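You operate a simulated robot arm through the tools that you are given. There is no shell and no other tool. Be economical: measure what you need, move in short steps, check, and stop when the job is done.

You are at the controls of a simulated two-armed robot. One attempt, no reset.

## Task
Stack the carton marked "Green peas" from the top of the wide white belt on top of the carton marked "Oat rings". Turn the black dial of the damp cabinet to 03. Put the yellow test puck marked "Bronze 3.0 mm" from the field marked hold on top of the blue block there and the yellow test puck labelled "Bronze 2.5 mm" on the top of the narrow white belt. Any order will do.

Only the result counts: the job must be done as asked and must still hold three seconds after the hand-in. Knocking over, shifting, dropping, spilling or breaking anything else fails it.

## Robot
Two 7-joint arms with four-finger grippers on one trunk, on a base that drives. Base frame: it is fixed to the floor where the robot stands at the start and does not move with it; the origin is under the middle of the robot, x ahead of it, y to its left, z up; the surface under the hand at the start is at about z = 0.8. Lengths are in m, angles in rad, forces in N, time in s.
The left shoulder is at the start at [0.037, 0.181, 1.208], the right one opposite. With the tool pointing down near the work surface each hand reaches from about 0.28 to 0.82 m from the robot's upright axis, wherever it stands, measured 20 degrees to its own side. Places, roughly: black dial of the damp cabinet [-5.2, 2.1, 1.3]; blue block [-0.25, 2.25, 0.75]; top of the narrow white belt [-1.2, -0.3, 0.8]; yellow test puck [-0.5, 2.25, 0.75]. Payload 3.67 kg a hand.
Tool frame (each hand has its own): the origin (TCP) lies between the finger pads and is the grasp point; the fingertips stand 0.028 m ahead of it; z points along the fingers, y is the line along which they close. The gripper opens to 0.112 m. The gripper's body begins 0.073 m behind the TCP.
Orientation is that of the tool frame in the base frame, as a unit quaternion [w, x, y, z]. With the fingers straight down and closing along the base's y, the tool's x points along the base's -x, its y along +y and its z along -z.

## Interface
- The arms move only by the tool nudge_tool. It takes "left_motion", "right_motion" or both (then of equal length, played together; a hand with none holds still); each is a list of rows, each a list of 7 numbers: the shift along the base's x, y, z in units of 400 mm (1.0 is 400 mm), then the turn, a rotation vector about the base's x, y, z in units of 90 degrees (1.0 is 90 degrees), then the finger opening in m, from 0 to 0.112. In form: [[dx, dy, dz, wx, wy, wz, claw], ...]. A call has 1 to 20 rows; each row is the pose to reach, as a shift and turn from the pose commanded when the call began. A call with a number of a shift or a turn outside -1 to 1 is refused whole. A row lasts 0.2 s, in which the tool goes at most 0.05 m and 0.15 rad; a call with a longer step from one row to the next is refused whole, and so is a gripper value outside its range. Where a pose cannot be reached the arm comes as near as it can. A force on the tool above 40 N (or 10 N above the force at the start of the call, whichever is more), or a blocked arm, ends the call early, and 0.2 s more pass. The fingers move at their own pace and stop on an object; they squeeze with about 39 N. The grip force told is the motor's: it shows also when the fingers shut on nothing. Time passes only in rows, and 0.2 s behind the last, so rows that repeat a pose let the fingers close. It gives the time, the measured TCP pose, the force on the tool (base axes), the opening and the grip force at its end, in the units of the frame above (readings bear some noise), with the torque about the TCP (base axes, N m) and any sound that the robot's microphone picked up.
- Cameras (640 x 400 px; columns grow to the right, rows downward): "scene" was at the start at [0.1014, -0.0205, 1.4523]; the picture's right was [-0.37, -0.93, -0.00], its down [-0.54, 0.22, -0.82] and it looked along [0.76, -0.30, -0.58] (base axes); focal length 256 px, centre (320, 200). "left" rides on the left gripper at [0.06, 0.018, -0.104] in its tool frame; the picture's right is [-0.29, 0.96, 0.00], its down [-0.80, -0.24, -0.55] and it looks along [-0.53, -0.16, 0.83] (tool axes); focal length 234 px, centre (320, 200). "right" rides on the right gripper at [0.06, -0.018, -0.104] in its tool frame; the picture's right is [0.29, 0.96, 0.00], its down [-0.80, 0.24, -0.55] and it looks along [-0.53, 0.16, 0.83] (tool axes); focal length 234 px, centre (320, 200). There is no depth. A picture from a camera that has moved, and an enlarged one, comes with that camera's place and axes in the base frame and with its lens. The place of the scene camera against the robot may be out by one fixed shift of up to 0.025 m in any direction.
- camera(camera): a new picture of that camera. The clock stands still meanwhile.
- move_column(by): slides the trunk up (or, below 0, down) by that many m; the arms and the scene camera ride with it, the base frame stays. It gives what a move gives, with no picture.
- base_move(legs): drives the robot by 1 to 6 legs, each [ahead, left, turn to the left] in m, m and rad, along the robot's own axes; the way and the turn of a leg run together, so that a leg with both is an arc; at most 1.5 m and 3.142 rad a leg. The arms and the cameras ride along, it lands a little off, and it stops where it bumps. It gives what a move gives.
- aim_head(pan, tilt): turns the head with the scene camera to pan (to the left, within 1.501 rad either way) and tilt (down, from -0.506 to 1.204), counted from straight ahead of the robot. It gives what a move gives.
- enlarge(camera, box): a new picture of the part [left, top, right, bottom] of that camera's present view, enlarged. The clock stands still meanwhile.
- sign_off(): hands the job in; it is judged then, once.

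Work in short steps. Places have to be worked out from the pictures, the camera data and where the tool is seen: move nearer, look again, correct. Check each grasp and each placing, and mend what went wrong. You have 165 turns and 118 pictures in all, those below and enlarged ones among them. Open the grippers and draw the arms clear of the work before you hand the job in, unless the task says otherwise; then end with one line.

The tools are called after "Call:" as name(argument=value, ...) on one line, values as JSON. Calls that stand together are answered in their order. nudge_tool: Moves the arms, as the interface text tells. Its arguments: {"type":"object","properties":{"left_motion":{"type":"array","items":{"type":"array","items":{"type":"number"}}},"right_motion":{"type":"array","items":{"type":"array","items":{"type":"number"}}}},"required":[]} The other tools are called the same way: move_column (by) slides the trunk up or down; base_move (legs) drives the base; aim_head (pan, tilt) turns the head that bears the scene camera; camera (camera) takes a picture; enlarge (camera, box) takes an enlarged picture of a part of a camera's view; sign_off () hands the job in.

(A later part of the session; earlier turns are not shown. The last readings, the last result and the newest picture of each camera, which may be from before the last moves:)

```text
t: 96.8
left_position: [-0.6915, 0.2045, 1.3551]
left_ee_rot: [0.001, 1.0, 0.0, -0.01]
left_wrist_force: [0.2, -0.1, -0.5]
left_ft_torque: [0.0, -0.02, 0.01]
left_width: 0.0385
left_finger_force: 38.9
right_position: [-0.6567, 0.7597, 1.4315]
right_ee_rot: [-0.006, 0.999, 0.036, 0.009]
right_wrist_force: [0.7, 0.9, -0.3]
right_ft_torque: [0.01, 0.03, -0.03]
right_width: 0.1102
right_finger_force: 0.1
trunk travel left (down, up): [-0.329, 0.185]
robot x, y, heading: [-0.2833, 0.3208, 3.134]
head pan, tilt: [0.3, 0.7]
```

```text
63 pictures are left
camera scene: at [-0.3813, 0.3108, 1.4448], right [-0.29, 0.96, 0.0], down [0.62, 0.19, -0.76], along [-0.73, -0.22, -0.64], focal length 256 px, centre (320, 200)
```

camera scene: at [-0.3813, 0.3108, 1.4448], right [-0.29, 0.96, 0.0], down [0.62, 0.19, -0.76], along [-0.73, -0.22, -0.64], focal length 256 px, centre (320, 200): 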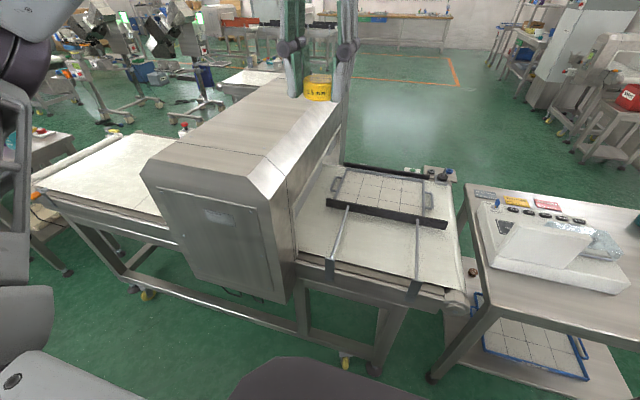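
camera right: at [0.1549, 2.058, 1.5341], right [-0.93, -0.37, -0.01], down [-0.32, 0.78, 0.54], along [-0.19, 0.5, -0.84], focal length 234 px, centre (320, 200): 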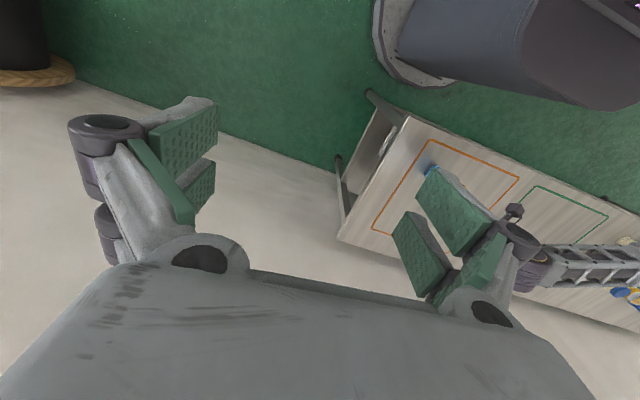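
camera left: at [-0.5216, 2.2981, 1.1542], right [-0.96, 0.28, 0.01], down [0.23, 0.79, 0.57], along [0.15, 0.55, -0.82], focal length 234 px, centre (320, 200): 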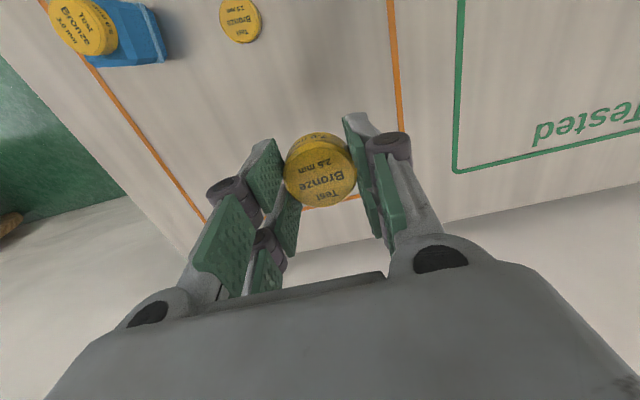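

This is the narrow belt, running through the metal detector. There is a clear patch between the guide arms at about (-0.92, 0.335). I bring the left hand above it and look.

Call:
nudge_tool(left_motion=[[-0.05, 0.05, -0.08, 0, 0, 0, 0.0], [-0.1, 0.1, -0.16, 0, 0, 0, 0.0], [-0.15, 0.15, -0.24, 0, 0, 0, 0.0], [-0.2, 0.2, -0.32, 0, 0, 0, 0.0], [-0.26, 0.25, -0.4, 0, 0, 0, 0.0], [-0.3, 0.29, -0.48, 0, 0, 0, 0.0], [-0.35, 0.32, -0.55, 0, 0, 0, 0.0], [-0.4, 0.325, -0.6, 0, 0, 0, 0.0], [-0.4, 0.325, -0.6, 0, 0, 0, 0.0]])

Call:
camera(camera="left")

Call:
enlarge(camera="scene", box=[280, 120, 480, 320])

```text
t: 98.8
left_position: [-0.8501, 0.3362, 1.1148]
left_ee_rot: [-0.001, 1.0, -0.001, -0.011]
left_wrist_force: [-0.2, 0.2, -0.1]
left_ft_torque: [0.01, 0.04, 0.01]
left_width: 0.0387
left_finger_force: 39.2
right_position: [-0.6556, 0.7588, 1.4315]
right_ee_rot: [-0.007, 0.999, 0.037, 0.009]
right_wrist_force: [0.0, 0.1, 0.2]
right_ft_torque: [-0.01, 0.02, -0.01]
right_width: 0.1097
right_finger_force: 0.1
trunk travel left (down, up): [-0.329, 0.185]
robot x, y, heading: [-0.283, 0.32, 3.137]
head pan, tilt: [0.3, 0.7]
```

```text
62 pictures are left
camera left: at [-0.7872, 0.3172, 1.2165], right [-0.29, -0.96, 0.01], down [-0.79, 0.24, 0.57], along [-0.55, 0.16, -0.82], focal length 234 px, centre (320, 200)
```

left: 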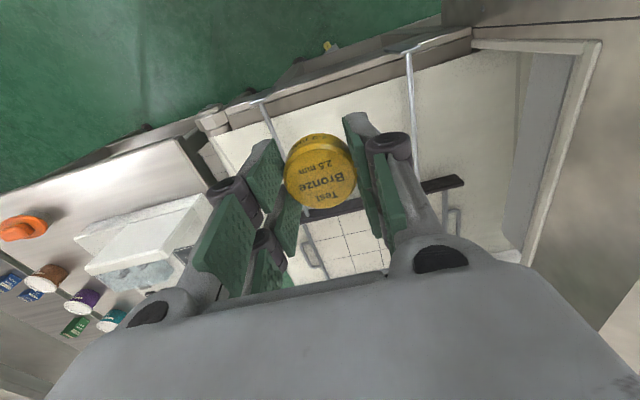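

```text
2.00 times, centred on (380, 220) of scene
camera zoom: at [-0.3808, 0.3109, 1.4448], right [-0.29, 0.96, 0.0], down [0.62, 0.19, -0.77], along [-0.73, -0.22, -0.64], focal length 512 px, centre (200, 160)
```

zoom: 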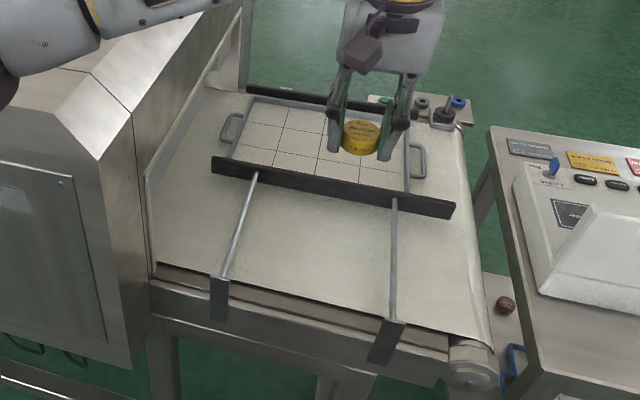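

The clear area between the bars (y 0.21 to 0.42) and in front of the rail is centred near (-0.955, 0.313). I descend there to z = 0.90 and look.

Call:
nudge_tool(left_motion=[[-0.08, -0.02, 0, 0, 0, 0, 0.0], [-0.16, -0.04, 0, 0, 0, 0, 0.0], [-0.24, -0.058, -0.03, 0, 0, 0, 0.0], [-0.262, -0.058, -0.12, 0, 0, 0, 0.0], [-0.262, -0.058, -0.22, 0, 0, 0, 0.0], [-0.262, -0.058, -0.32, 0, 0, 0, 0.0], [-0.262, -0.058, -0.42, 0, 0, 0, 0.0], [-0.262, -0.058, -0.48, 0, 0, 0, 0.0], [-0.262, -0.058, -0.53, 0, 0, 0, 0.0], [-0.262, -0.058, -0.53, 0, 0, 0, 0.0]])

Call:
camera(camera="left")

Call:
enlarge(camera="scene", box=[280, 120, 480, 320])

```text
t: 101.0
left_position: [-0.9556, 0.3144, 0.914]
left_ee_rot: [0.001, 1.0, -0.002, -0.018]
left_wrist_force: [0.0, 0.3, -1.0]
left_ft_torque: [-0.01, -0.02, 0.0]
left_width: 0.0389
left_finger_force: 38.7
right_position: [-0.6498, 0.7653, 1.4303]
right_ee_rot: [-0.004, 0.999, 0.036, 0.006]
right_wrist_force: [-0.1, 0.1, 0.5]
right_ft_torque: [0.02, 0.03, 0.02]
right_width: 0.11
right_finger_force: 0.0
trunk travel left (down, up): [-0.329, 0.185]
robot x, y, heading: [-0.2872, 0.3249, 3.133]
head pan, tilt: [0.3, 0.7]
```

```text
60 pictures are left
camera left: at [-0.8914, 0.2976, 1.0147], right [-0.29, -0.96, 0.01], down [-0.78, 0.24, 0.58], along [-0.56, 0.16, -0.81], focal length 234 px, centre (320, 200)
```

left: 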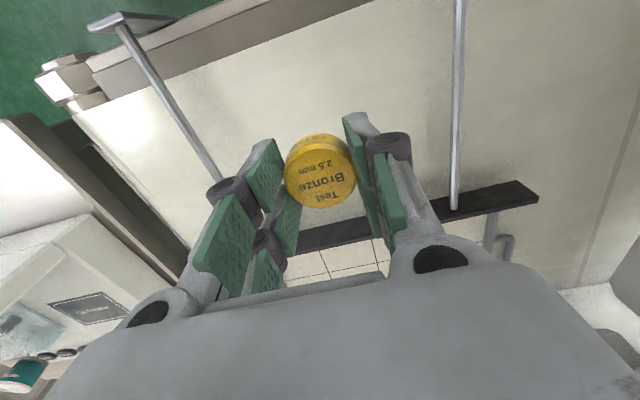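

```text
2.00 times, centred on (380, 220) of scene
camera zoom: at [-0.3749, 0.3168, 1.4459], right [-0.29, 0.96, 0.0], down [0.61, 0.18, -0.77], along [-0.73, -0.22, -0.64], focal length 512 px, centre (200, 160)
```

zoom: 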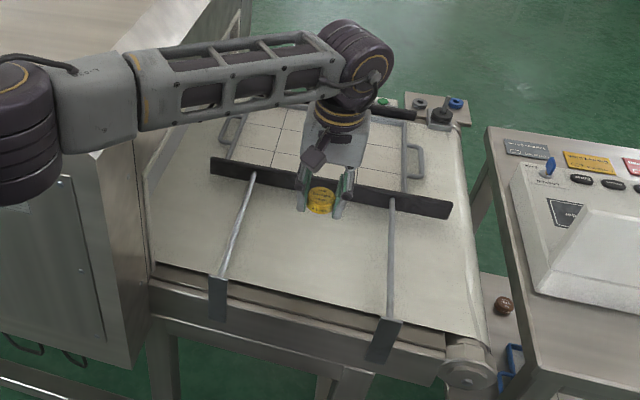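

There is comfortable clearance to the rail and bars. I shift 1 cm toward the robot, lower to 0.855, then step down.

Call:
nudge_tool(left_motion=[[0.025, 0, -0.05, 0, 0, 0, 0.0], [0.025, 0, -0.1, 0, 0, 0, 0.0], [0.025, 0, -0.13, 0, 0, 0, 0.0], [0.025, 0, -0.148, 0, 0, 0, 0.0], [0.025, 0, -0.148, 0, 0, 0, 0.0]])

Call:
enlarge(camera="scene", box=[320, 180, 400, 240])

```text
t: 102.5
left_position: [-0.9336, 0.3355, 0.8628]
left_ee_rot: [0.002, 1.0, -0.014, -0.023]
left_wrist_force: [0.1, 0.5, 0.1]
left_ft_torque: [-0.06, 0.01, 0.02]
left_width: 0.0386
left_finger_force: 39.6
right_position: [-0.6328, 0.7732, 1.4322]
right_ee_rot: [-0.003, 0.999, 0.034, 0.0]
right_wrist_force: [0.4, -0.4, 0.8]
right_ft_torque: [0.06, 0.09, 0.0]
right_width: 0.1101
right_finger_force: 0.1
trunk travel left (down, up): [-0.329, 0.185]
robot x, y, heading: [-0.2834, 0.3252, 3.135]
head pan, tilt: [0.3, 0.7]
stopped in row 5 (left hand): the arm was blocked; the commanded pose is now the measured one
```

```text
6.67 times, centred on (360, 210) of scene
camera zoom: at [-0.3613, 0.3241, 1.4457], right [-0.29, 0.96, 0.0], down [0.61, 0.18, -0.77], along [-0.74, -0.22, -0.63], focal length 1707 px, centre (53, 133)
```

zoom: 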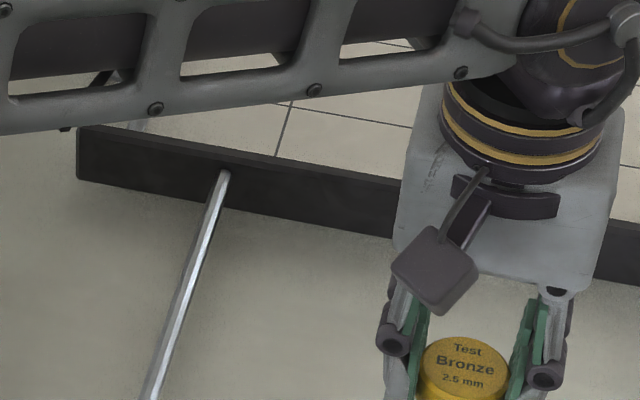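

The arm is blocked; the forearm or elbow is probably resting on the detector hood. I lift back up immediately and look.

Call:
nudge_tool(left_motion=[[0, 0, 0.06, 0, 0, 0, 0.0], [0, 0, 0.14, 0, 0, 0, 0.0], [0, 0, 0.24, 0, 0, 0, 0.0], [0, 0, 0.34, 0, 0, 0, 0.0], [0, 0, 0.44, 0, 0, 0, 0.0], [0, 0, 0.44, 0, 0, 0, 0.0]])

Call:
camera(camera="scene")

```text
t: 103.8
left_position: [-0.9473, 0.3173, 1.0236]
left_ee_rot: [0.0, 1.0, -0.006, -0.014]
left_wrist_force: [-0.6, 0.2, -1.2]
left_ft_torque: [-0.03, 0.0, 0.0]
left_width: 0.0388
left_finger_force: 38.8
right_position: [-0.6548, 0.7611, 1.4314]
right_ee_rot: [-0.007, 0.999, 0.035, 0.008]
right_wrist_force: [-0.5, -0.4, 0.1]
right_ft_torque: [-0.02, 0.0, -0.03]
right_width: 0.1102
right_finger_force: 0.0
trunk travel left (down, up): [-0.329, 0.185]
robot x, y, heading: [-0.2833, 0.3219, 3.132]
head pan, tilt: [0.3, 0.7]
```

```text
57 pictures are left
camera scene: at [-0.3818, 0.3121, 1.4447], right [-0.29, 0.96, 0.0], down [0.62, 0.19, -0.76], along [-0.73, -0.22, -0.64], focal length 256 px, centre (320, 200)
```

scene: 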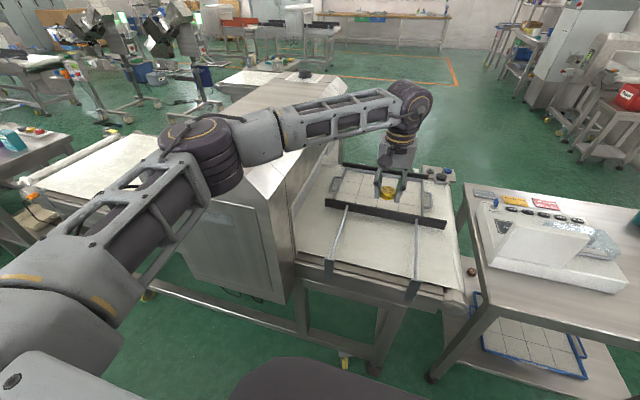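

The elbow was over the hood, and everything sprang back in place. I raise the hand, then shift the base 0.3 m to its right so the arm clears the hood.

Call:
nudge_tool(left_motion=[[0, 0, 0.1, 0, 0, 0, 0.0], [0, 0, 0.2, 0, 0, 0, 0.0], [0.05, 0, 0.3, 0, 0, 0, 0.0], [0.13, 0, 0.4, 0, 0, 0, 0.0], [0.22, 0, 0.5, 0, 0, 0, 0.0], [0.31, 0, 0.56, 0, 0, 0, 0.0], [0.4, 0, 0.6, 0, 0, 0, 0.0], [0.4, 0, 0.6, 0, 0, 0, 0.0]])

Call:
base_move(legs=[[0, -0.32, 0]])

Call:
aim_head(pan=0.4, tilt=0.7)

Call:
camera(camera="scene")

```text
refused: row 4 steps farther than a row can; nothing moved
```

```text
t: 106.0
left_position: [-0.9447, 0.6379, 1.0242]
left_ee_rot: [-0.001, 1.0, -0.003, -0.013]
left_wrist_force: [0.7, 0.1, -0.5]
left_ft_torque: [0.0, 0.05, -0.02]
left_width: 0.0386
left_finger_force: 38.7
right_position: [-0.6553, 1.0803, 1.4318]
right_ee_rot: [-0.008, 0.999, 0.038, 0.009]
right_wrist_force: [-0.1, 0.4, 0.1]
right_ft_torque: [0.01, -0.02, -0.01]
right_width: 0.1098
right_finger_force: 0.1
trunk travel left (down, up): [-0.329, 0.185]
robot x, y, heading: [-0.2816, 0.6471, 3.137]
head pan, tilt: [0.3, 0.7]
```

```text
t: 106.7
left_position: [-0.9459, 0.6379, 1.0241]
left_ee_rot: [0.0, 1.0, -0.004, -0.013]
left_wrist_force: [0.6, 1.0, -0.1]
left_ft_torque: [-0.02, -0.05, -0.01]
left_width: 0.0386
left_finger_force: 38.5
right_position: [-0.6554, 1.0822, 1.4304]
right_ee_rot: [-0.006, 0.999, 0.037, 0.008]
right_wrist_force: [0.4, -0.2, -0.4]
right_ft_torque: [-0.01, 0.0, -0.01]
right_width: 0.1101
right_finger_force: 0.1
trunk travel left (down, up): [-0.329, 0.185]
robot x, y, heading: [-0.2814, 0.6468, 3.139]
head pan, tilt: [0.4, 0.7]
```

```text
56 pictures are left
camera scene: at [-0.3767, 0.6264, 1.4448], right [-0.38, 0.92, 0.0], down [0.59, 0.25, -0.76], along [-0.71, -0.29, -0.64], focal length 256 px, centre (320, 200)
```

scene: 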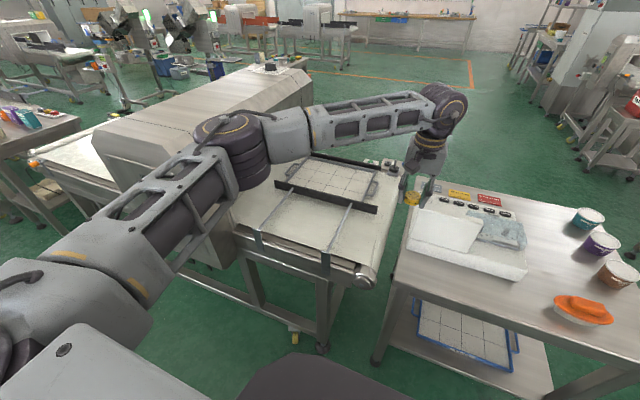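

The nudge was refused, but the base moved without contact. I raise the trunk to keep the elbow high, then bring the hand back over the clear patch.

Call:
move_column(by=0.15)

Call:
nudge_tool(left_motion=[[0, -0.09, 0, 0, 0, 0, 0.0], [0, -0.18, 0, 0, 0, 0, 0.0], [0, -0.27, 0, 0, 0, 0, 0.0], [0, -0.36, 0, 0, 0, 0, 0.0], [0, -0.45, 0, 0, 0, 0, 0.0], [0, -0.54, 0, 0, 0, 0, 0.0], [0, -0.63, 0, 0, 0, 0, 0.0], [0, -0.72, 0, 0, 0, 0, 0.0], [0, -0.8, 0, 0, 0, 0, 0.0], [0, -0.8, 0, 0, 0, 0, 0.0]])

Call:
camera(camera="left")

Call:
camera(camera="scene")

```text
t: 108.5
left_position: [-0.944, 0.6369, 1.174]
left_ee_rot: [0.0, 1.0, -0.004, -0.013]
left_wrist_force: [0.0, -0.1, -0.1]
left_ft_torque: [0.02, 0.0, 0.02]
left_width: 0.0389
left_finger_force: 39.1
right_position: [-0.6537, 1.0826, 1.5826]
right_ee_rot: [-0.006, 0.999, 0.038, 0.008]
right_wrist_force: [0.2, -0.1, 0.1]
right_ft_torque: [-0.03, 0.0, 0.0]
right_width: 0.1099
right_finger_force: 0.2
trunk travel left (down, up): [-0.479, 0.035]
robot x, y, heading: [-0.2815, 0.646, 3.136]
head pan, tilt: [0.4, 0.7]
```

```text
t: 110.7
left_position: [-0.9463, 0.3191, 1.1729]
left_ee_rot: [0.0, 1.0, -0.004, -0.014]
left_wrist_force: [-0.4, 0.5, 0.3]
left_ft_torque: [-0.01, 0.01, -0.01]
left_width: 0.0388
left_finger_force: 38.6
right_position: [-0.6553, 1.0813, 1.5821]
right_ee_rot: [-0.007, 0.999, 0.036, 0.008]
right_wrist_force: [0.0, -0.9, -0.5]
right_ft_torque: [-0.03, -0.02, -0.03]
right_width: 0.1098
right_finger_force: 0.0
trunk travel left (down, up): [-0.479, 0.035]
robot x, y, heading: [-0.2814, 0.6444, 3.14]
head pan, tilt: [0.4, 0.7]
```

```text
55 pictures are left
camera left: at [-0.8834, 0.2999, 1.2744], right [-0.3, -0.95, 0.01], down [-0.78, 0.25, 0.58], along [-0.55, 0.17, -0.82], focal length 234 px, centre (320, 200)
```

left: 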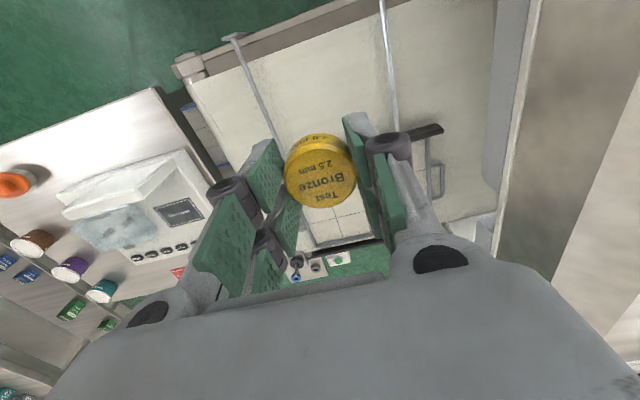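

```text
54 pictures are left
camera scene: at [-0.3767, 0.626, 1.5959], right [-0.38, 0.92, 0.0], down [0.59, 0.25, -0.76], along [-0.71, -0.29, -0.64], focal length 256 px, centre (320, 200)
```

scene: 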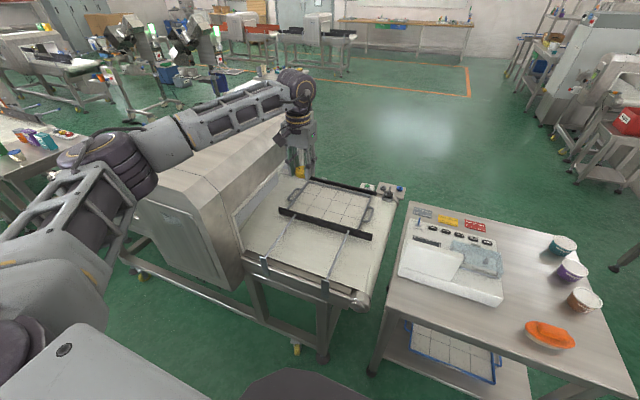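

The arm still flares over the hood. Instead I'll rotate the base left so the elbow sits over the corridor. First I raise and retract the hand.

Call:
nudge_tool(left_motion=[[0, 0.04, 0.1, 0, 0, 0, 0.0], [0, 0.08, 0.2, 0, 0, 0, 0.0], [0.03, 0.12, 0.3, 0, 0, 0, 0.0], [0.08, 0.16, 0.4, 0, 0, 0, 0.0], [0.14, 0.2, 0.48, 0, 0, 0, 0.0], [0.2, 0.25, 0.55, 0, 0, 0, 0.0], [0.28, 0.3, 0.6, 0, 0, 0, 0.0], [0.36, 0.35, 0.6, 0, 0, 0, 0.0], [0.44, 0.38, 0.6, 0, 0, 0, 0.0], [0.5, 0.4, 0.6, 0, 0, 0, 0.0], [0.5, 0.4, 0.6, 0, 0, 0, 0.0]])

Call:
base_move(legs=[[0, 0, 0.75]])

Call:
aim_head(pan=-0.15, tilt=0.7)

Call:
camera(camera="scene")

```text
t: 113.1
left_position: [-0.7465, 0.4777, 1.4149]
left_ee_rot: [-0.001, 1.0, -0.004, -0.014]
left_wrist_force: [0.8, 0.4, -1.2]
left_ft_torque: [0.03, -0.01, 0.02]
left_width: 0.0386
left_finger_force: 39.4
right_position: [-0.6537, 1.0819, 1.582]
right_ee_rot: [-0.007, 0.999, 0.037, 0.009]
right_wrist_force: [0.2, -0.1, -0.4]
right_ft_torque: [-0.03, -0.03, 0.04]
right_width: 0.11
right_finger_force: 0.1
trunk travel left (down, up): [-0.479, 0.035]
robot x, y, heading: [-0.279, 0.6433, 3.134]
head pan, tilt: [0.4, 0.7]
```

```text
t: 115.6
left_position: [-0.5161, 0.2098, 1.4144]
left_ee_rot: [0.005, 0.935, 0.355, -0.012]
left_wrist_force: [0.3, -0.9, -0.6]
left_ft_torque: [-0.01, -0.04, 0.0]
left_width: 0.0388
left_finger_force: 38.8
right_position: [-0.8509, 0.7185, 1.5831]
right_ee_rot: [-0.008, 0.919, 0.394, 0.005]
right_wrist_force: [-0.1, 0.0, 1.2]
right_ft_torque: [-0.01, -0.02, 0.01]
right_width: 0.1101
right_finger_force: 0.0
trunk travel left (down, up): [-0.479, 0.035]
robot x, y, heading: [-0.2812, 0.6439, -2.411]
head pan, tilt: [0.4, 0.7]
```

```text
t: 116.6
left_position: [-0.5143, 0.2094, 1.4151]
left_ee_rot: [0.004, 0.935, 0.355, -0.014]
left_wrist_force: [-0.8, -0.5, -0.6]
left_ft_torque: [0.02, 0.02, -0.01]
left_width: 0.0386
left_finger_force: 38.7
right_position: [-0.8521, 0.7189, 1.5829]
right_ee_rot: [-0.009, 0.919, 0.393, 0.005]
right_wrist_force: [0.2, 1.0, 1.6]
right_ft_torque: [0.0, 0.01, -0.03]
right_width: 0.1099
right_finger_force: 0.0
trunk travel left (down, up): [-0.479, 0.035]
robot x, y, heading: [-0.281, 0.6479, -2.412]
head pan, tilt: [-0.15, 0.7]
```

```text
53 pictures are left
camera scene: at [-0.364, 0.598, 1.5959], right [-0.55, 0.84, 0.0], down [0.54, 0.35, -0.76], along [-0.64, -0.42, -0.64], focal length 256 px, centre (320, 200)
```

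scene: 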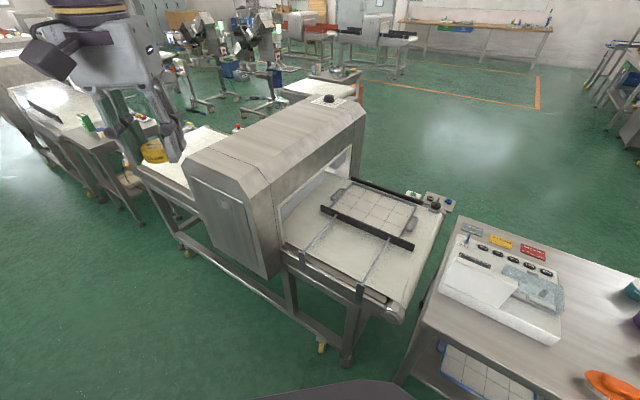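

The geometry is better now but the reach is short, so I drive 0.15 m ahead and look.

Call:
base_move(legs=[[0.15, 0, 0]])

Call:
camera(camera="scene")

```text
t: 118.0
left_position: [-0.627, 0.1101, 1.4148]
left_ee_rot: [0.004, 0.935, 0.354, -0.015]
left_wrist_force: [0.0, 1.0, 0.5]
left_ft_torque: [-0.01, 0.06, -0.02]
left_width: 0.0388
left_finger_force: 38.9
right_position: [-0.9613, 0.6204, 1.5837]
right_ee_rot: [-0.009, 0.919, 0.393, 0.004]
right_wrist_force: [0.5, 0.8, 1.0]
right_ft_torque: [-0.02, 0.02, 0.0]
right_width: 0.1102
right_finger_force: 0.3
trunk travel left (down, up): [-0.479, 0.035]
robot x, y, heading: [-0.395, 0.5446, -2.414]
head pan, tilt: [-0.15, 0.7]
```

```text
52 pictures are left
camera scene: at [-0.4755, 0.4987, 1.5962], right [-0.55, 0.84, 0.0], down [0.54, 0.35, -0.77], along [-0.64, -0.42, -0.64], focal length 256 px, centre (320, 200)
```

scene: 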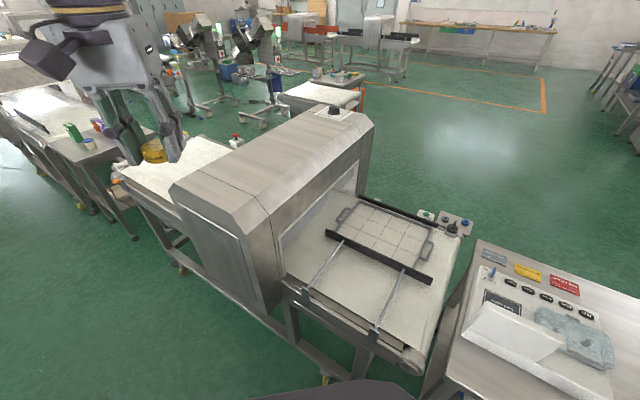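

I swing the hand over the clear patch at height, then descend to 1.15.

Call:
nudge_tool(left_motion=[[-0.08, 0.057, 0, 0, 0, 0, 0.0], [-0.16, 0.114, 0, 0, 0, 0, 0.0], [-0.24, 0.17, 0, 0, 0, 0, 0.0], [-0.32, 0.228, 0, 0, 0, 0, 0.0], [-0.4, 0.285, 0, 0, 0, 0, 0.0], [-0.48, 0.342, 0, 0, 0, 0, 0.0], [-0.56, 0.4, 0, 0, 0, 0, 0.0], [-0.64, 0.45, 0, 0, 0, 0, 0.0], [-0.72, 0.5, 0, 0, 0, 0, 0.0], [-0.745, 0.512, -0.1, 0, 0, 0, 0.0], [-0.745, 0.512, -0.2, 0, 0, 0, 0.0], [-0.745, 0.512, -0.3, 0, 0, 0, 0.0], [-0.745, 0.512, -0.4, 0, 0, 0, 0.0], [-0.745, 0.512, -0.5, 0, 0, 0, 0.0], [-0.745, 0.512, -0.6, 0, 0, 0, 0.0], [-0.745, 0.512, -0.6, 0, 0, 0, 0.0]])

Call:
camera(camera="scene")

Call:
camera(camera="left")

```text
t: 121.4
left_position: [-0.9261, 0.3118, 1.1759]
left_ee_rot: [0.004, 0.935, 0.354, -0.014]
left_wrist_force: [-0.3, -0.2, 0.2]
left_ft_torque: [-0.02, -0.02, -0.03]
left_width: 0.0386
left_finger_force: 39.2
right_position: [-0.9645, 0.6193, 1.5825]
right_ee_rot: [-0.009, 0.92, 0.392, 0.006]
right_wrist_force: [0.5, 1.2, -0.3]
right_ft_torque: [0.01, 0.02, 0.01]
right_width: 0.1097
right_finger_force: 0.2
trunk travel left (down, up): [-0.479, 0.035]
robot x, y, heading: [-0.3969, 0.5427, -2.413]
head pan, tilt: [-0.15, 0.7]
```

```text
51 pictures are left
camera scene: at [-0.4785, 0.4967, 1.5959], right [-0.55, 0.84, 0.0], down [0.54, 0.35, -0.76], along [-0.64, -0.42, -0.64], focal length 256 px, centre (320, 200)
```

scene: 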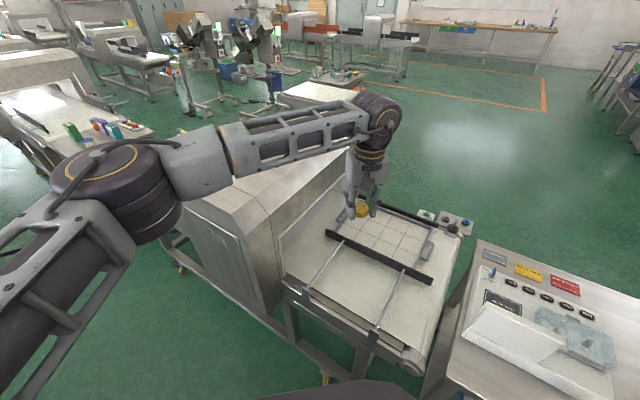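

```text
50 pictures are left
camera left: at [-0.8664, 0.3403, 1.2772], right [0.42, -0.91, 0.01], down [-0.74, -0.34, 0.58], along [-0.52, -0.25, -0.82], focal length 234 px, centre (320, 200)
```

left: 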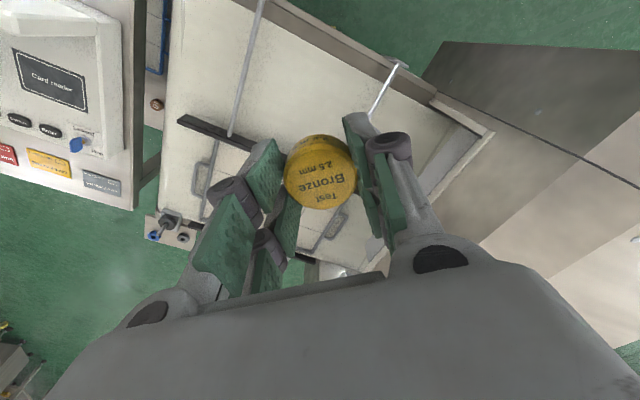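

I lower to about 1.0 in steps while moving to y≈0.34, then check the forearm's clearance to the hood.

Call:
nudge_tool(left_motion=[[0.0, 0.06, -0.06, 0, 0, 0, 0.0], [0.0, 0.07, -0.14, 0, 0, 0, 0.0], [0.0, 0.07, -0.22, 0, 0, 0, 0.0], [0.0, 0.07, -0.3, 0, 0, 0, 0.0], [0.0, 0.07, -0.38, 0, 0, 0, 0.0], [0.0, 0.07, -0.45, 0, 0, 0, 0.0], [0.0, 0.07, -0.45, 0, 0, 0, 0.0]])

Call:
camera(camera="scene")

```text
t: 123.0
left_position: [-0.9286, 0.3399, 0.9952]
left_ee_rot: [0.004, 0.935, 0.354, -0.013]
left_wrist_force: [0.3, 0.4, -0.4]
left_ft_torque: [0.01, -0.01, 0.01]
left_width: 0.0389
left_finger_force: 38.6
right_position: [-0.964, 0.6181, 1.5834]
right_ee_rot: [-0.009, 0.92, 0.392, 0.006]
right_wrist_force: [0.0, 0.6, -0.5]
right_ft_torque: [0.03, -0.02, 0.01]
right_width: 0.1101
right_finger_force: 0.0
trunk travel left (down, up): [-0.479, 0.035]
robot x, y, heading: [-0.3973, 0.5408, -2.417]
head pan, tilt: [-0.15, 0.7]
```

```text
49 pictures are left
camera scene: at [-0.4785, 0.4966, 1.5959], right [-0.55, 0.84, 0.0], down [0.54, 0.35, -0.76], along [-0.64, -0.42, -0.64], focal length 256 px, centre (320, 200)
```

scene: 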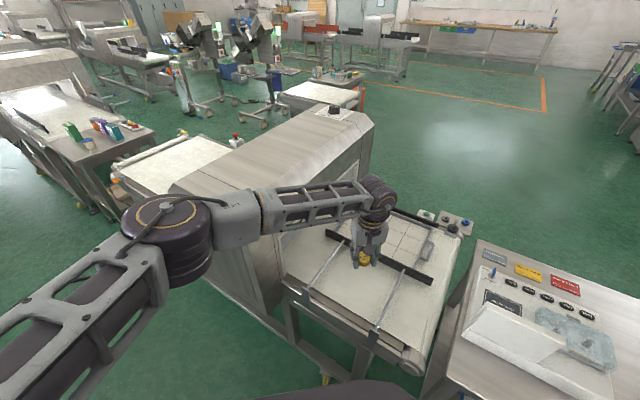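

There is no contact and no body drift. I continue down to about 0.90.

Call:
nudge_tool(left_motion=[[0.0, 0.0, -0.06, 0, 0, 0, 0.0], [0.0, 0.0, -0.12, 0, 0, 0, 0.0], [0.0, 0.0, -0.18, 0, 0, 0, 0.0], [0.0, 0.0, -0.24, 0, 0, 0, 0.0], [0.0, 0.0, -0.24, 0, 0, 0, 0.0]])

Call:
camera(camera="scene")

Call:
camera(camera="left")

```text
t: 124.2
left_position: [-0.9274, 0.341, 0.9001]
left_ee_rot: [0.005, 0.935, 0.354, -0.013]
left_wrist_force: [0.4, 0.5, -0.3]
left_ft_torque: [0.01, 0.0, 0.03]
left_width: 0.0386
left_finger_force: 39.1
right_position: [-0.9646, 0.6179, 1.5829]
right_ee_rot: [-0.009, 0.92, 0.393, 0.006]
right_wrist_force: [-0.2, 1.1, -0.7]
right_ft_torque: [0.04, 0.03, 0.01]
right_width: 0.11
right_finger_force: 0.1
trunk travel left (down, up): [-0.479, 0.035]
robot x, y, heading: [-0.3911, 0.544, -2.417]
head pan, tilt: [-0.15, 0.7]
```

```text
48 pictures are left
camera scene: at [-0.4784, 0.4964, 1.5959], right [-0.55, 0.84, 0.0], down [0.54, 0.35, -0.76], along [-0.64, -0.42, -0.64], focal length 256 px, centre (320, 200)
```

scene: 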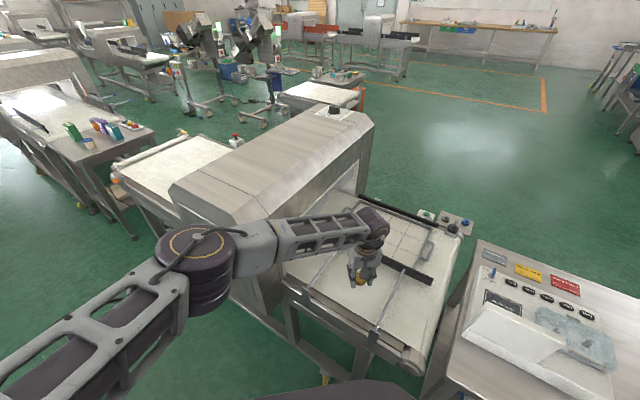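

```text
47 pictures are left
camera left: at [-0.867, 0.3689, 1.002], right [0.42, -0.91, 0.01], down [-0.74, -0.34, 0.58], along [-0.52, -0.25, -0.82], focal length 234 px, centre (320, 200)
```

left: 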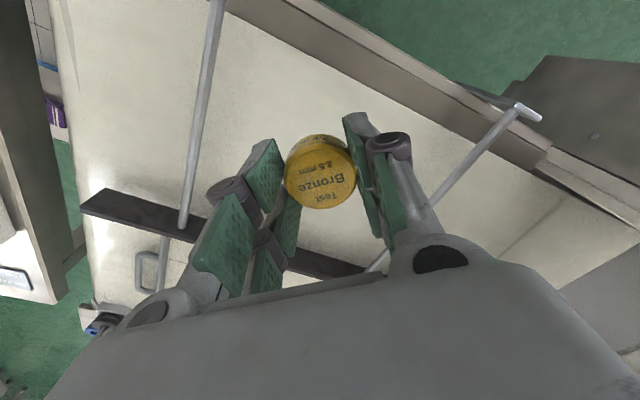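

The elbow now hangs in front of the machine and the puck is above clear belt. I descend to 0.848 and then feel for contact.

Call:
nudge_tool(left_motion=[[0.0, 0.0, -0.05, 0, 0, 0, 0.0], [0.0, 0.0, -0.1, 0, 0, 0, 0.0], [0.0, 0.0, -0.13, 0, 0, 0, 0.0], [0.0, 0.0, -0.13, 0, 0, 0, 0.0]])

Call:
nudge_tool(left_motion=[[0.0, 0.0, -0.007, 0, 0, 0, 0.0], [0.0, 0.0, -0.014, 0, 0, 0, 0.0], [0.0, 0.0, -0.014, 0, 0, 0, 0.0]])

```text
t: 125.2
left_position: [-0.927, 0.3406, 0.8457]
left_ee_rot: [0.005, 0.935, 0.355, -0.014]
left_wrist_force: [0.4, 0.4, 0.1]
left_ft_torque: [0.02, 0.01, 0.01]
left_width: 0.0387
left_finger_force: 38.6
right_position: [-0.9646, 0.6175, 1.5823]
right_ee_rot: [-0.008, 0.92, 0.393, 0.006]
right_wrist_force: [-0.3, 0.5, -0.7]
right_ft_torque: [0.0, 0.03, 0.0]
right_width: 0.1101
right_finger_force: 0.1
trunk travel left (down, up): [-0.479, 0.035]
robot x, y, heading: [-0.3954, 0.5421, -2.41]
head pan, tilt: [-0.15, 0.7]
```

```text
t: 126.0
left_position: [-0.9268, 0.3408, 0.8408]
left_ee_rot: [0.004, 0.935, 0.354, -0.014]
left_wrist_force: [-0.3, 0.0, -0.1]
left_ft_torque: [0.02, 0.05, 0.02]
left_width: 0.0388
left_finger_force: 39.0
right_position: [-0.9651, 0.6178, 1.5834]
right_ee_rot: [-0.009, 0.92, 0.393, 0.005]
right_wrist_force: [-1.0, 0.6, 0.2]
right_ft_torque: [0.02, -0.02, -0.01]
right_width: 0.1102
right_finger_force: 0.1
trunk travel left (down, up): [-0.479, 0.035]
robot x, y, heading: [-0.3958, 0.546, -2.415]
head pan, tilt: [-0.15, 0.7]
```

No contact yet at 0.841, so I keep stepping down.

Call:
nudge_tool(left_motion=[[0.0, 0.0, -0.006, 0, 0, 0, 0.0], [0.0, 0.0, -0.012, 0, 0, 0, 0.0], [0.0, 0.0, -0.012, 0, 0, 0, 0.0]])

Call:
nudge_tool(left_motion=[[0.0, 0.0, -0.005, 0, 0, 0, 0.0], [0.0, 0.0, -0.01, 0, 0, 0, 0.0], [0.0, 0.0, -0.01, 0, 0, 0, 0.0]])

```text
t: 126.8
left_position: [-0.9266, 0.3412, 0.8353]
left_ee_rot: [0.004, 0.935, 0.353, -0.013]
left_wrist_force: [0.2, 0.8, 0.2]
left_ft_torque: [-0.02, -0.01, -0.01]
left_width: 0.0388
left_finger_force: 38.8
right_position: [-0.9653, 0.6177, 1.5816]
right_ee_rot: [-0.009, 0.92, 0.392, 0.006]
right_wrist_force: [0.2, 0.6, 0.5]
right_ft_torque: [-0.01, -0.01, 0.02]
right_width: 0.1101
right_finger_force: 0.1
trunk travel left (down, up): [-0.479, 0.035]
robot x, y, heading: [-0.3946, 0.5397, -2.413]
head pan, tilt: [-0.15, 0.7]
```

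```text
t: 127.6
left_position: [-0.9273, 0.3408, 0.8316]
left_ee_rot: [0.004, 0.935, 0.354, -0.014]
left_wrist_force: [0.3, -0.2, 0.9]
left_ft_torque: [0.02, 0.01, 0.02]
left_width: 0.0387
left_finger_force: 38.8
right_position: [-0.9644, 0.6169, 1.5818]
right_ee_rot: [-0.009, 0.919, 0.394, 0.006]
right_wrist_force: [-0.1, 0.0, 0.4]
right_ft_torque: [-0.01, -0.01, 0.01]
right_width: 0.1098
right_finger_force: 0.2
trunk travel left (down, up): [-0.479, 0.035]
robot x, y, heading: [-0.3965, 0.5431, -2.414]
head pan, tilt: [-0.15, 0.7]
```

I look at the gap in the scene view and step down again.

Call:
nudge_tool(left_motion=[[0.0, 0.0, -0.005, 0, 0, 0, 0.0], [0.0, 0.0, -0.01, 0, 0, 0, 0.0], [0.0, 0.0, -0.01, 0, 0, 0, 0.0]])

Call:
enlarge(camera="scene", box=[330, 240, 400, 310])

```text
t: 128.4
left_position: [-0.9274, 0.3397, 0.8289]
left_ee_rot: [0.004, 0.935, 0.354, -0.014]
left_wrist_force: [0.7, -0.3, -0.7]
left_ft_torque: [-0.01, 0.0, 0.03]
left_width: 0.0386
left_finger_force: 39.2
right_position: [-0.9638, 0.619, 1.5829]
right_ee_rot: [-0.008, 0.92, 0.391, 0.005]
right_wrist_force: [-0.8, 0.2, 0.3]
right_ft_torque: [-0.03, 0.0, 0.01]
right_width: 0.1097
right_finger_force: 0.0
trunk travel left (down, up): [-0.479, 0.035]
robot x, y, heading: [-0.394, 0.543, -2.411]
head pan, tilt: [-0.15, 0.7]
```

```text
5.71 times, centred on (365, 275) of scene
camera zoom: at [-0.4785, 0.4963, 1.5959], right [-0.55, 0.84, 0.0], down [0.54, 0.35, -0.76], along [-0.64, -0.42, -0.64], focal length 1464 px, centre (63, -229)
```

zoom: 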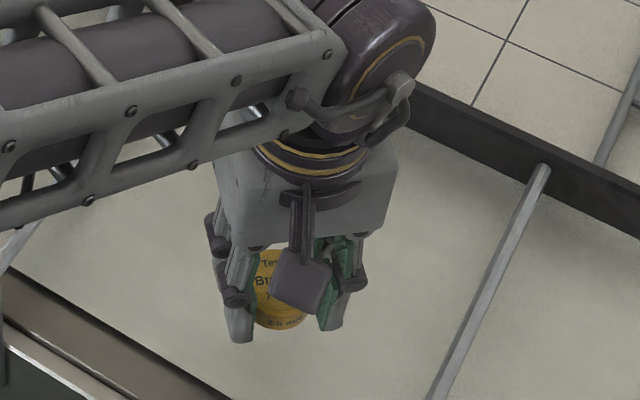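

There is still a gap. I descend slowly by up to 12 mm more.

Call:
nudge_tool(left_motion=[[0.0, 0.0, -0.004, 0, 0, 0, 0.0], [0.0, 0.0, -0.008, 0, 0, 0, 0.0], [0.0, 0.0, -0.012, 0, 0, 0, 0.0], [0.0, 0.0, -0.015, 0, 0, 0, 0.0]])

Call:
camera(camera="left")

```text
t: 129.4
left_position: [-0.9278, 0.3401, 0.8225]
left_ee_rot: [0.003, 0.935, 0.353, -0.013]
left_wrist_force: [0.0, 0.4, -0.4]
left_ft_torque: [0.0, 0.01, -0.02]
left_width: 0.0388
left_finger_force: 39.2
right_position: [-0.9642, 0.6189, 1.5824]
right_ee_rot: [-0.008, 0.92, 0.392, 0.006]
right_wrist_force: [0.1, -1.1, 0.0]
right_ft_torque: [-0.05, -0.01, 0.01]
right_width: 0.1101
right_finger_force: 0.2
trunk travel left (down, up): [-0.479, 0.035]
robot x, y, heading: [-0.3925, 0.5446, -2.416]
head pan, tilt: [-0.15, 0.7]
```

```text
45 pictures are left
camera left: at [-0.8675, 0.3686, 0.924], right [0.42, -0.91, 0.01], down [-0.74, -0.34, 0.58], along [-0.52, -0.25, -0.82], focal length 234 px, centre (320, 200)
```

left: 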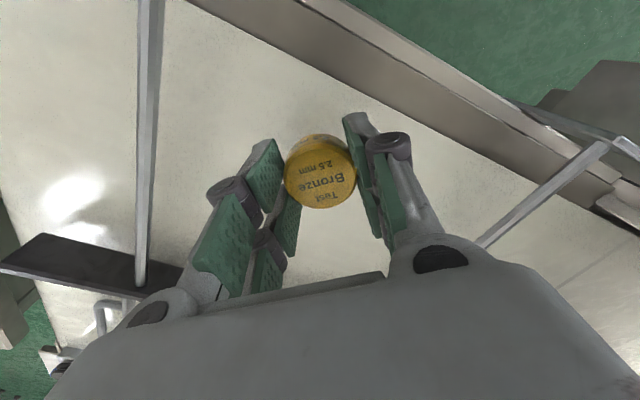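

The puck is only about 1.3 cm inside the near belt edge (x≈-0.895). I shift 3 cm inward, then continue down.

Call:
nudge_tool(left_motion=[[-0.04, 0.0, 0.02, 0, 0, 0, 0.0], [-0.08, 0.0, 0.02, 0, 0, 0, 0.0], [-0.08, 0.0, 0.0, 0, 0, 0, 0.0], [-0.08, 0.0, -0.006, 0, 0, 0, 0.0], [-0.08, 0.0, -0.01, 0, 0, 0, 0.0]])

Call:
camera(camera="left")

```text
t: 130.6
left_position: [-0.937, 0.333, 0.8354]
left_ee_rot: [0.006, 0.934, 0.357, -0.014]
left_wrist_force: [0.0, 0.1, -0.1]
left_ft_torque: [-0.02, -0.02, -0.04]
left_width: 0.0388
left_finger_force: 38.5
left hand out of reach, approached as far as the arm can: row 1, 2, 3, 4, 5
right_position: [-0.965, 0.6171, 1.583]
right_ee_rot: [-0.009, 0.92, 0.392, 0.005]
right_wrist_force: [0.4, 0.2, -0.2]
right_ft_torque: [0.0, 0.01, -0.05]
right_width: 0.1099
right_finger_force: 0.1
trunk travel left (down, up): [-0.479, 0.035]
robot x, y, heading: [-0.3989, 0.5452, -2.418]
head pan, tilt: [-0.15, 0.7]
```

```text
44 pictures are left
camera left: at [-0.879, 0.3614, 0.937], right [0.42, -0.91, 0.01], down [-0.74, -0.34, 0.58], along [-0.52, -0.25, -0.82], focal length 234 px, centre (320, 200)
```

left: 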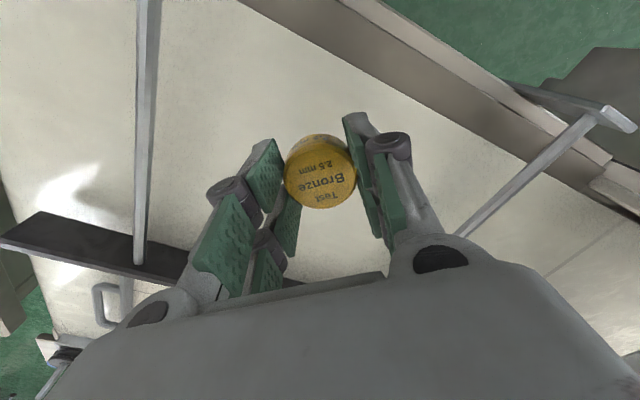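

The hand is at its reach limit. I raise it, shift the base slightly right and forward, and retry.

Call:
nudge_tool(left_motion=[[0.03, 0.0, 0.08, 0, 0, 0, 0.0], [0.06, 0.0, 0.16, 0, 0, 0, 0.0], [0.1, 0.0, 0.25, 0, 0, 0, 0.0], [0.1, 0.0, 0.25, 0, 0, 0, 0.0]])

Call:
base_move(legs=[[0.03, -0.06, 0]])

Call:
camera(camera="left")

```text
t: 131.6
left_position: [-0.896, 0.3378, 0.9356]
left_ee_rot: [0.005, 0.935, 0.354, -0.012]
left_wrist_force: [1.0, 0.5, 0.0]
left_ft_torque: [-0.01, 0.01, -0.02]
left_width: 0.0388
left_finger_force: 38.9
right_position: [-0.9641, 0.6186, 1.5822]
right_ee_rot: [-0.009, 0.92, 0.392, 0.006]
right_wrist_force: [0.0, -0.8, -0.8]
right_ft_torque: [-0.01, -0.03, 0.05]
right_width: 0.1101
right_finger_force: 0.1
trunk travel left (down, up): [-0.479, 0.035]
robot x, y, heading: [-0.3994, 0.5484, -2.416]
head pan, tilt: [-0.15, 0.7]
```

```text
t: 132.6
left_position: [-0.9529, 0.3624, 0.9377]
left_ee_rot: [0.002, 0.935, 0.353, -0.016]
left_wrist_force: [1.2, -0.1, 0.0]
left_ft_torque: [0.05, 0.04, -0.01]
left_width: 0.0387
left_finger_force: 39.4
right_position: [-1.0154, 0.639, 1.5875]
right_ee_rot: [-0.012, 0.92, 0.393, 0.002]
right_wrist_force: [2.0, -0.7, 0.0]
right_ft_torque: [0.02, 0.11, 0.02]
right_width: 0.11
right_finger_force: 0.1
trunk travel left (down, up): [-0.479, 0.035]
robot x, y, heading: [-0.459, 0.57, -2.413]
head pan, tilt: [-0.15, 0.7]
```

```text
43 pictures are left
camera left: at [-0.8931, 0.3882, 1.0387], right [0.42, -0.91, 0.0], down [-0.74, -0.34, 0.58], along [-0.53, -0.24, -0.81], focal length 234 px, centre (320, 200)
```

left: 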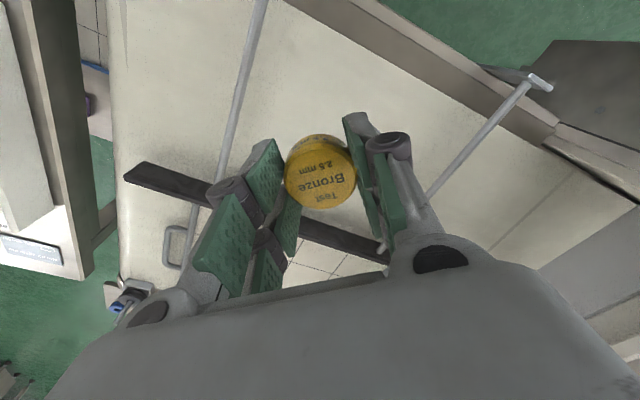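

I check the scene view for any contact, as the body tilt reading changed slightly.

Call:
camera(camera="scene")

```text
42 pictures are left
camera scene: at [-0.5301, 0.5171, 1.5963], right [-0.55, 0.84, 0.01], down [0.54, 0.35, -0.77], along [-0.64, -0.42, -0.64], focal length 256 px, centre (320, 200)
```

scene: 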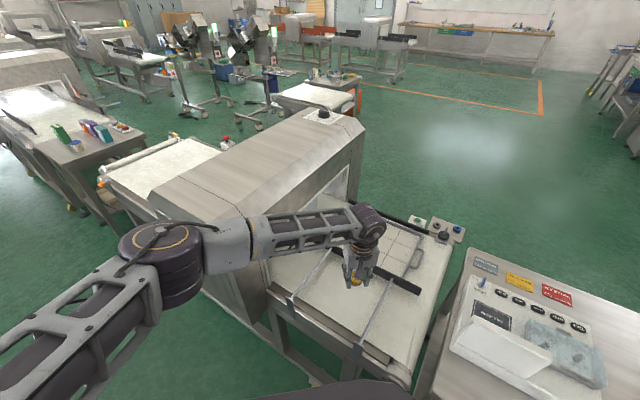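

Nothing visibly wrong. I move over (-0.952, 0.335) and descend to 0.83, watching for drift.

Call:
nudge_tool(left_motion=[[0.0, -0.05, -0.06, 0, 0, 0, 0.0], [0.0, -0.07, -0.12, 0, 0, 0, 0.0], [0.0, -0.07, -0.18, 0, 0, 0, 0.0], [0.0, -0.07, -0.23, 0, 0, 0, 0.0], [0.0, -0.07, -0.27, 0, 0, 0, 0.0], [0.0, -0.07, -0.27, 0, 0, 0, 0.0]])

Call:
camera(camera="left")

```text
t: 134.0
left_position: [-0.9595, 0.3328, 0.8237]
left_ee_rot: [0.004, 0.935, 0.353, -0.012]
left_wrist_force: [-1.1, -0.1, -0.6]
left_ft_torque: [0.0, -0.01, -0.01]
left_width: 0.0388
left_finger_force: 39.1
right_position: [-1.0266, 0.6432, 1.583]
right_ee_rot: [-0.011, 0.92, 0.393, 0.005]
right_wrist_force: [-0.3, 0.1, 0.0]
right_ft_torque: [0.01, -0.01, 0.01]
right_width: 0.11
right_finger_force: 0.1
trunk travel left (down, up): [-0.479, 0.035]
robot x, y, heading: [-0.4565, 0.567, -2.413]
head pan, tilt: [-0.15, 0.7]
```

```text
41 pictures are left
camera left: at [-0.8994, 0.3607, 0.9263], right [0.42, -0.91, 0.01], down [-0.75, -0.34, 0.58], along [-0.52, -0.25, -0.82], focal length 234 px, centre (320, 200)
```

left: 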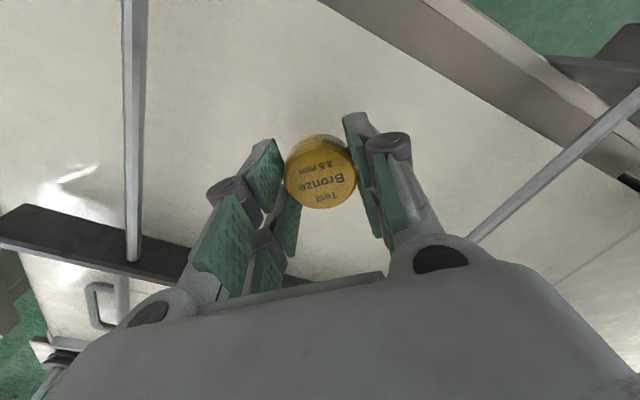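

The position is good and well inside the belt, with no body contact. I step down slowly.

Call:
nudge_tool(left_motion=[[0.0, 0.0, -0.004, 0, 0, 0, 0.0], [0.0, 0.0, -0.008, 0, 0, 0, 0.0], [0.0, 0.0, -0.012, 0, 0, 0, 0.0], [0.0, 0.0, -0.015, 0, 0, 0, 0.0]])

Call:
nudge_tool(left_motion=[[0.0, 0.0, -0.004, 0, 0, 0, 0.0], [0.0, 0.0, -0.008, 0, 0, 0, 0.0], [0.0, 0.0, -0.01, 0, 0, 0, 0.0], [0.0, 0.0, -0.01, 0, 0, 0, 0.0]])

```text
t: 135.0
left_position: [-0.9582, 0.3349, 0.82]
left_ee_rot: [0.004, 0.936, 0.353, -0.012]
left_wrist_force: [0.0, -0.4, -1.3]
left_ft_torque: [-0.01, 0.01, -0.03]
left_width: 0.0386
left_finger_force: 38.7
right_position: [-1.0248, 0.6431, 1.5837]
right_ee_rot: [-0.009, 0.92, 0.392, 0.004]
right_wrist_force: [0.3, -0.1, 0.3]
right_ft_torque: [-0.04, 0.0, 0.02]
right_width: 0.1101
right_finger_force: 0.1
trunk travel left (down, up): [-0.479, 0.035]
robot x, y, heading: [-0.4576, 0.5642, -2.415]
head pan, tilt: [-0.15, 0.7]
```

```text
t: 136.0
left_position: [-0.958, 0.3343, 0.8172]
left_ee_rot: [0.005, 0.935, 0.354, -0.012]
left_wrist_force: [0.6, 0.0, -0.6]
left_ft_torque: [-0.02, 0.0, 0.02]
left_width: 0.0387
left_finger_force: 38.7
right_position: [-1.0241, 0.6434, 1.5829]
right_ee_rot: [-0.009, 0.92, 0.392, 0.004]
right_wrist_force: [0.7, -0.2, -0.3]
right_ft_torque: [0.04, -0.05, -0.02]
right_width: 0.11
right_finger_force: 0.1
trunk travel left (down, up): [-0.479, 0.035]
robot x, y, heading: [-0.4574, 0.5646, -2.413]
head pan, tilt: [-0.15, 0.7]
```

Still free at 0.817, so I go on.

Call:
nudge_tool(left_motion=[[0.0, 0.0, -0.005, 0, 0, 0, 0.0], [0.0, 0.0, -0.01, 0, 0, 0, 0.0], [0.0, 0.0, -0.015, 0, 0, 0, 0.0], [0.0, 0.0, -0.015, 0, 0, 0, 0.0]])

Call:
nudge_tool(left_motion=[[0.0, 0.0, -0.005, 0, 0, 0, 0.0], [0.0, 0.0, -0.01, 0, 0, 0, 0.0], [0.0, 0.0, -0.015, 0, 0, 0, 0.0], [0.0, 0.0, -0.015, 0, 0, 0, 0.0]])

Call:
camera(camera="left")

```text
t: 137.0
left_position: [-0.9573, 0.3345, 0.8097]
left_ee_rot: [0.005, 0.935, 0.354, -0.013]
left_wrist_force: [-0.1, 0.4, -1.1]
left_ft_torque: [0.03, 0.04, 0.0]
left_width: 0.0388
left_finger_force: 39.2
right_position: [-1.0255, 0.6432, 1.5834]
right_ee_rot: [-0.01, 0.92, 0.393, 0.004]
right_wrist_force: [-0.2, 0.2, -1.1]
right_ft_torque: [-0.01, 0.01, 0.02]
right_width: 0.1098
right_finger_force: 0.0
trunk travel left (down, up): [-0.479, 0.035]
robot x, y, heading: [-0.4566, 0.5686, -2.412]
head pan, tilt: [-0.15, 0.7]
```

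```text
t: 138.0
left_position: [-0.9584, 0.3353, 0.8045]
left_ee_rot: [0.005, 0.935, 0.354, -0.013]
left_wrist_force: [-0.4, -0.2, -0.5]
left_ft_torque: [0.02, 0.0, 0.01]
left_width: 0.0386
left_finger_force: 38.9
right_position: [-1.025, 0.6434, 1.5825]
right_ee_rot: [-0.009, 0.92, 0.393, 0.004]
right_wrist_force: [0.4, 0.5, 0.1]
right_ft_torque: [-0.01, 0.03, 0.04]
right_width: 0.1101
right_finger_force: 0.1
trunk travel left (down, up): [-0.479, 0.035]
robot x, y, heading: [-0.4578, 0.5709, -2.414]
head pan, tilt: [-0.15, 0.7]
```

```text
40 pictures are left
camera left: at [-0.8985, 0.3629, 0.9064], right [0.42, -0.91, 0.01], down [-0.74, -0.34, 0.58], along [-0.52, -0.25, -0.82], focal length 234 px, centre (320, 200)
```

left: 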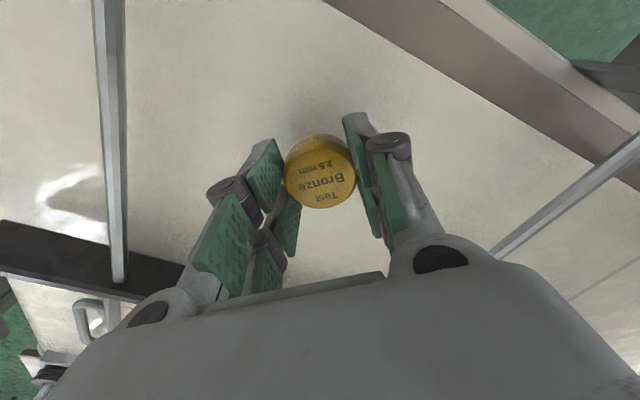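

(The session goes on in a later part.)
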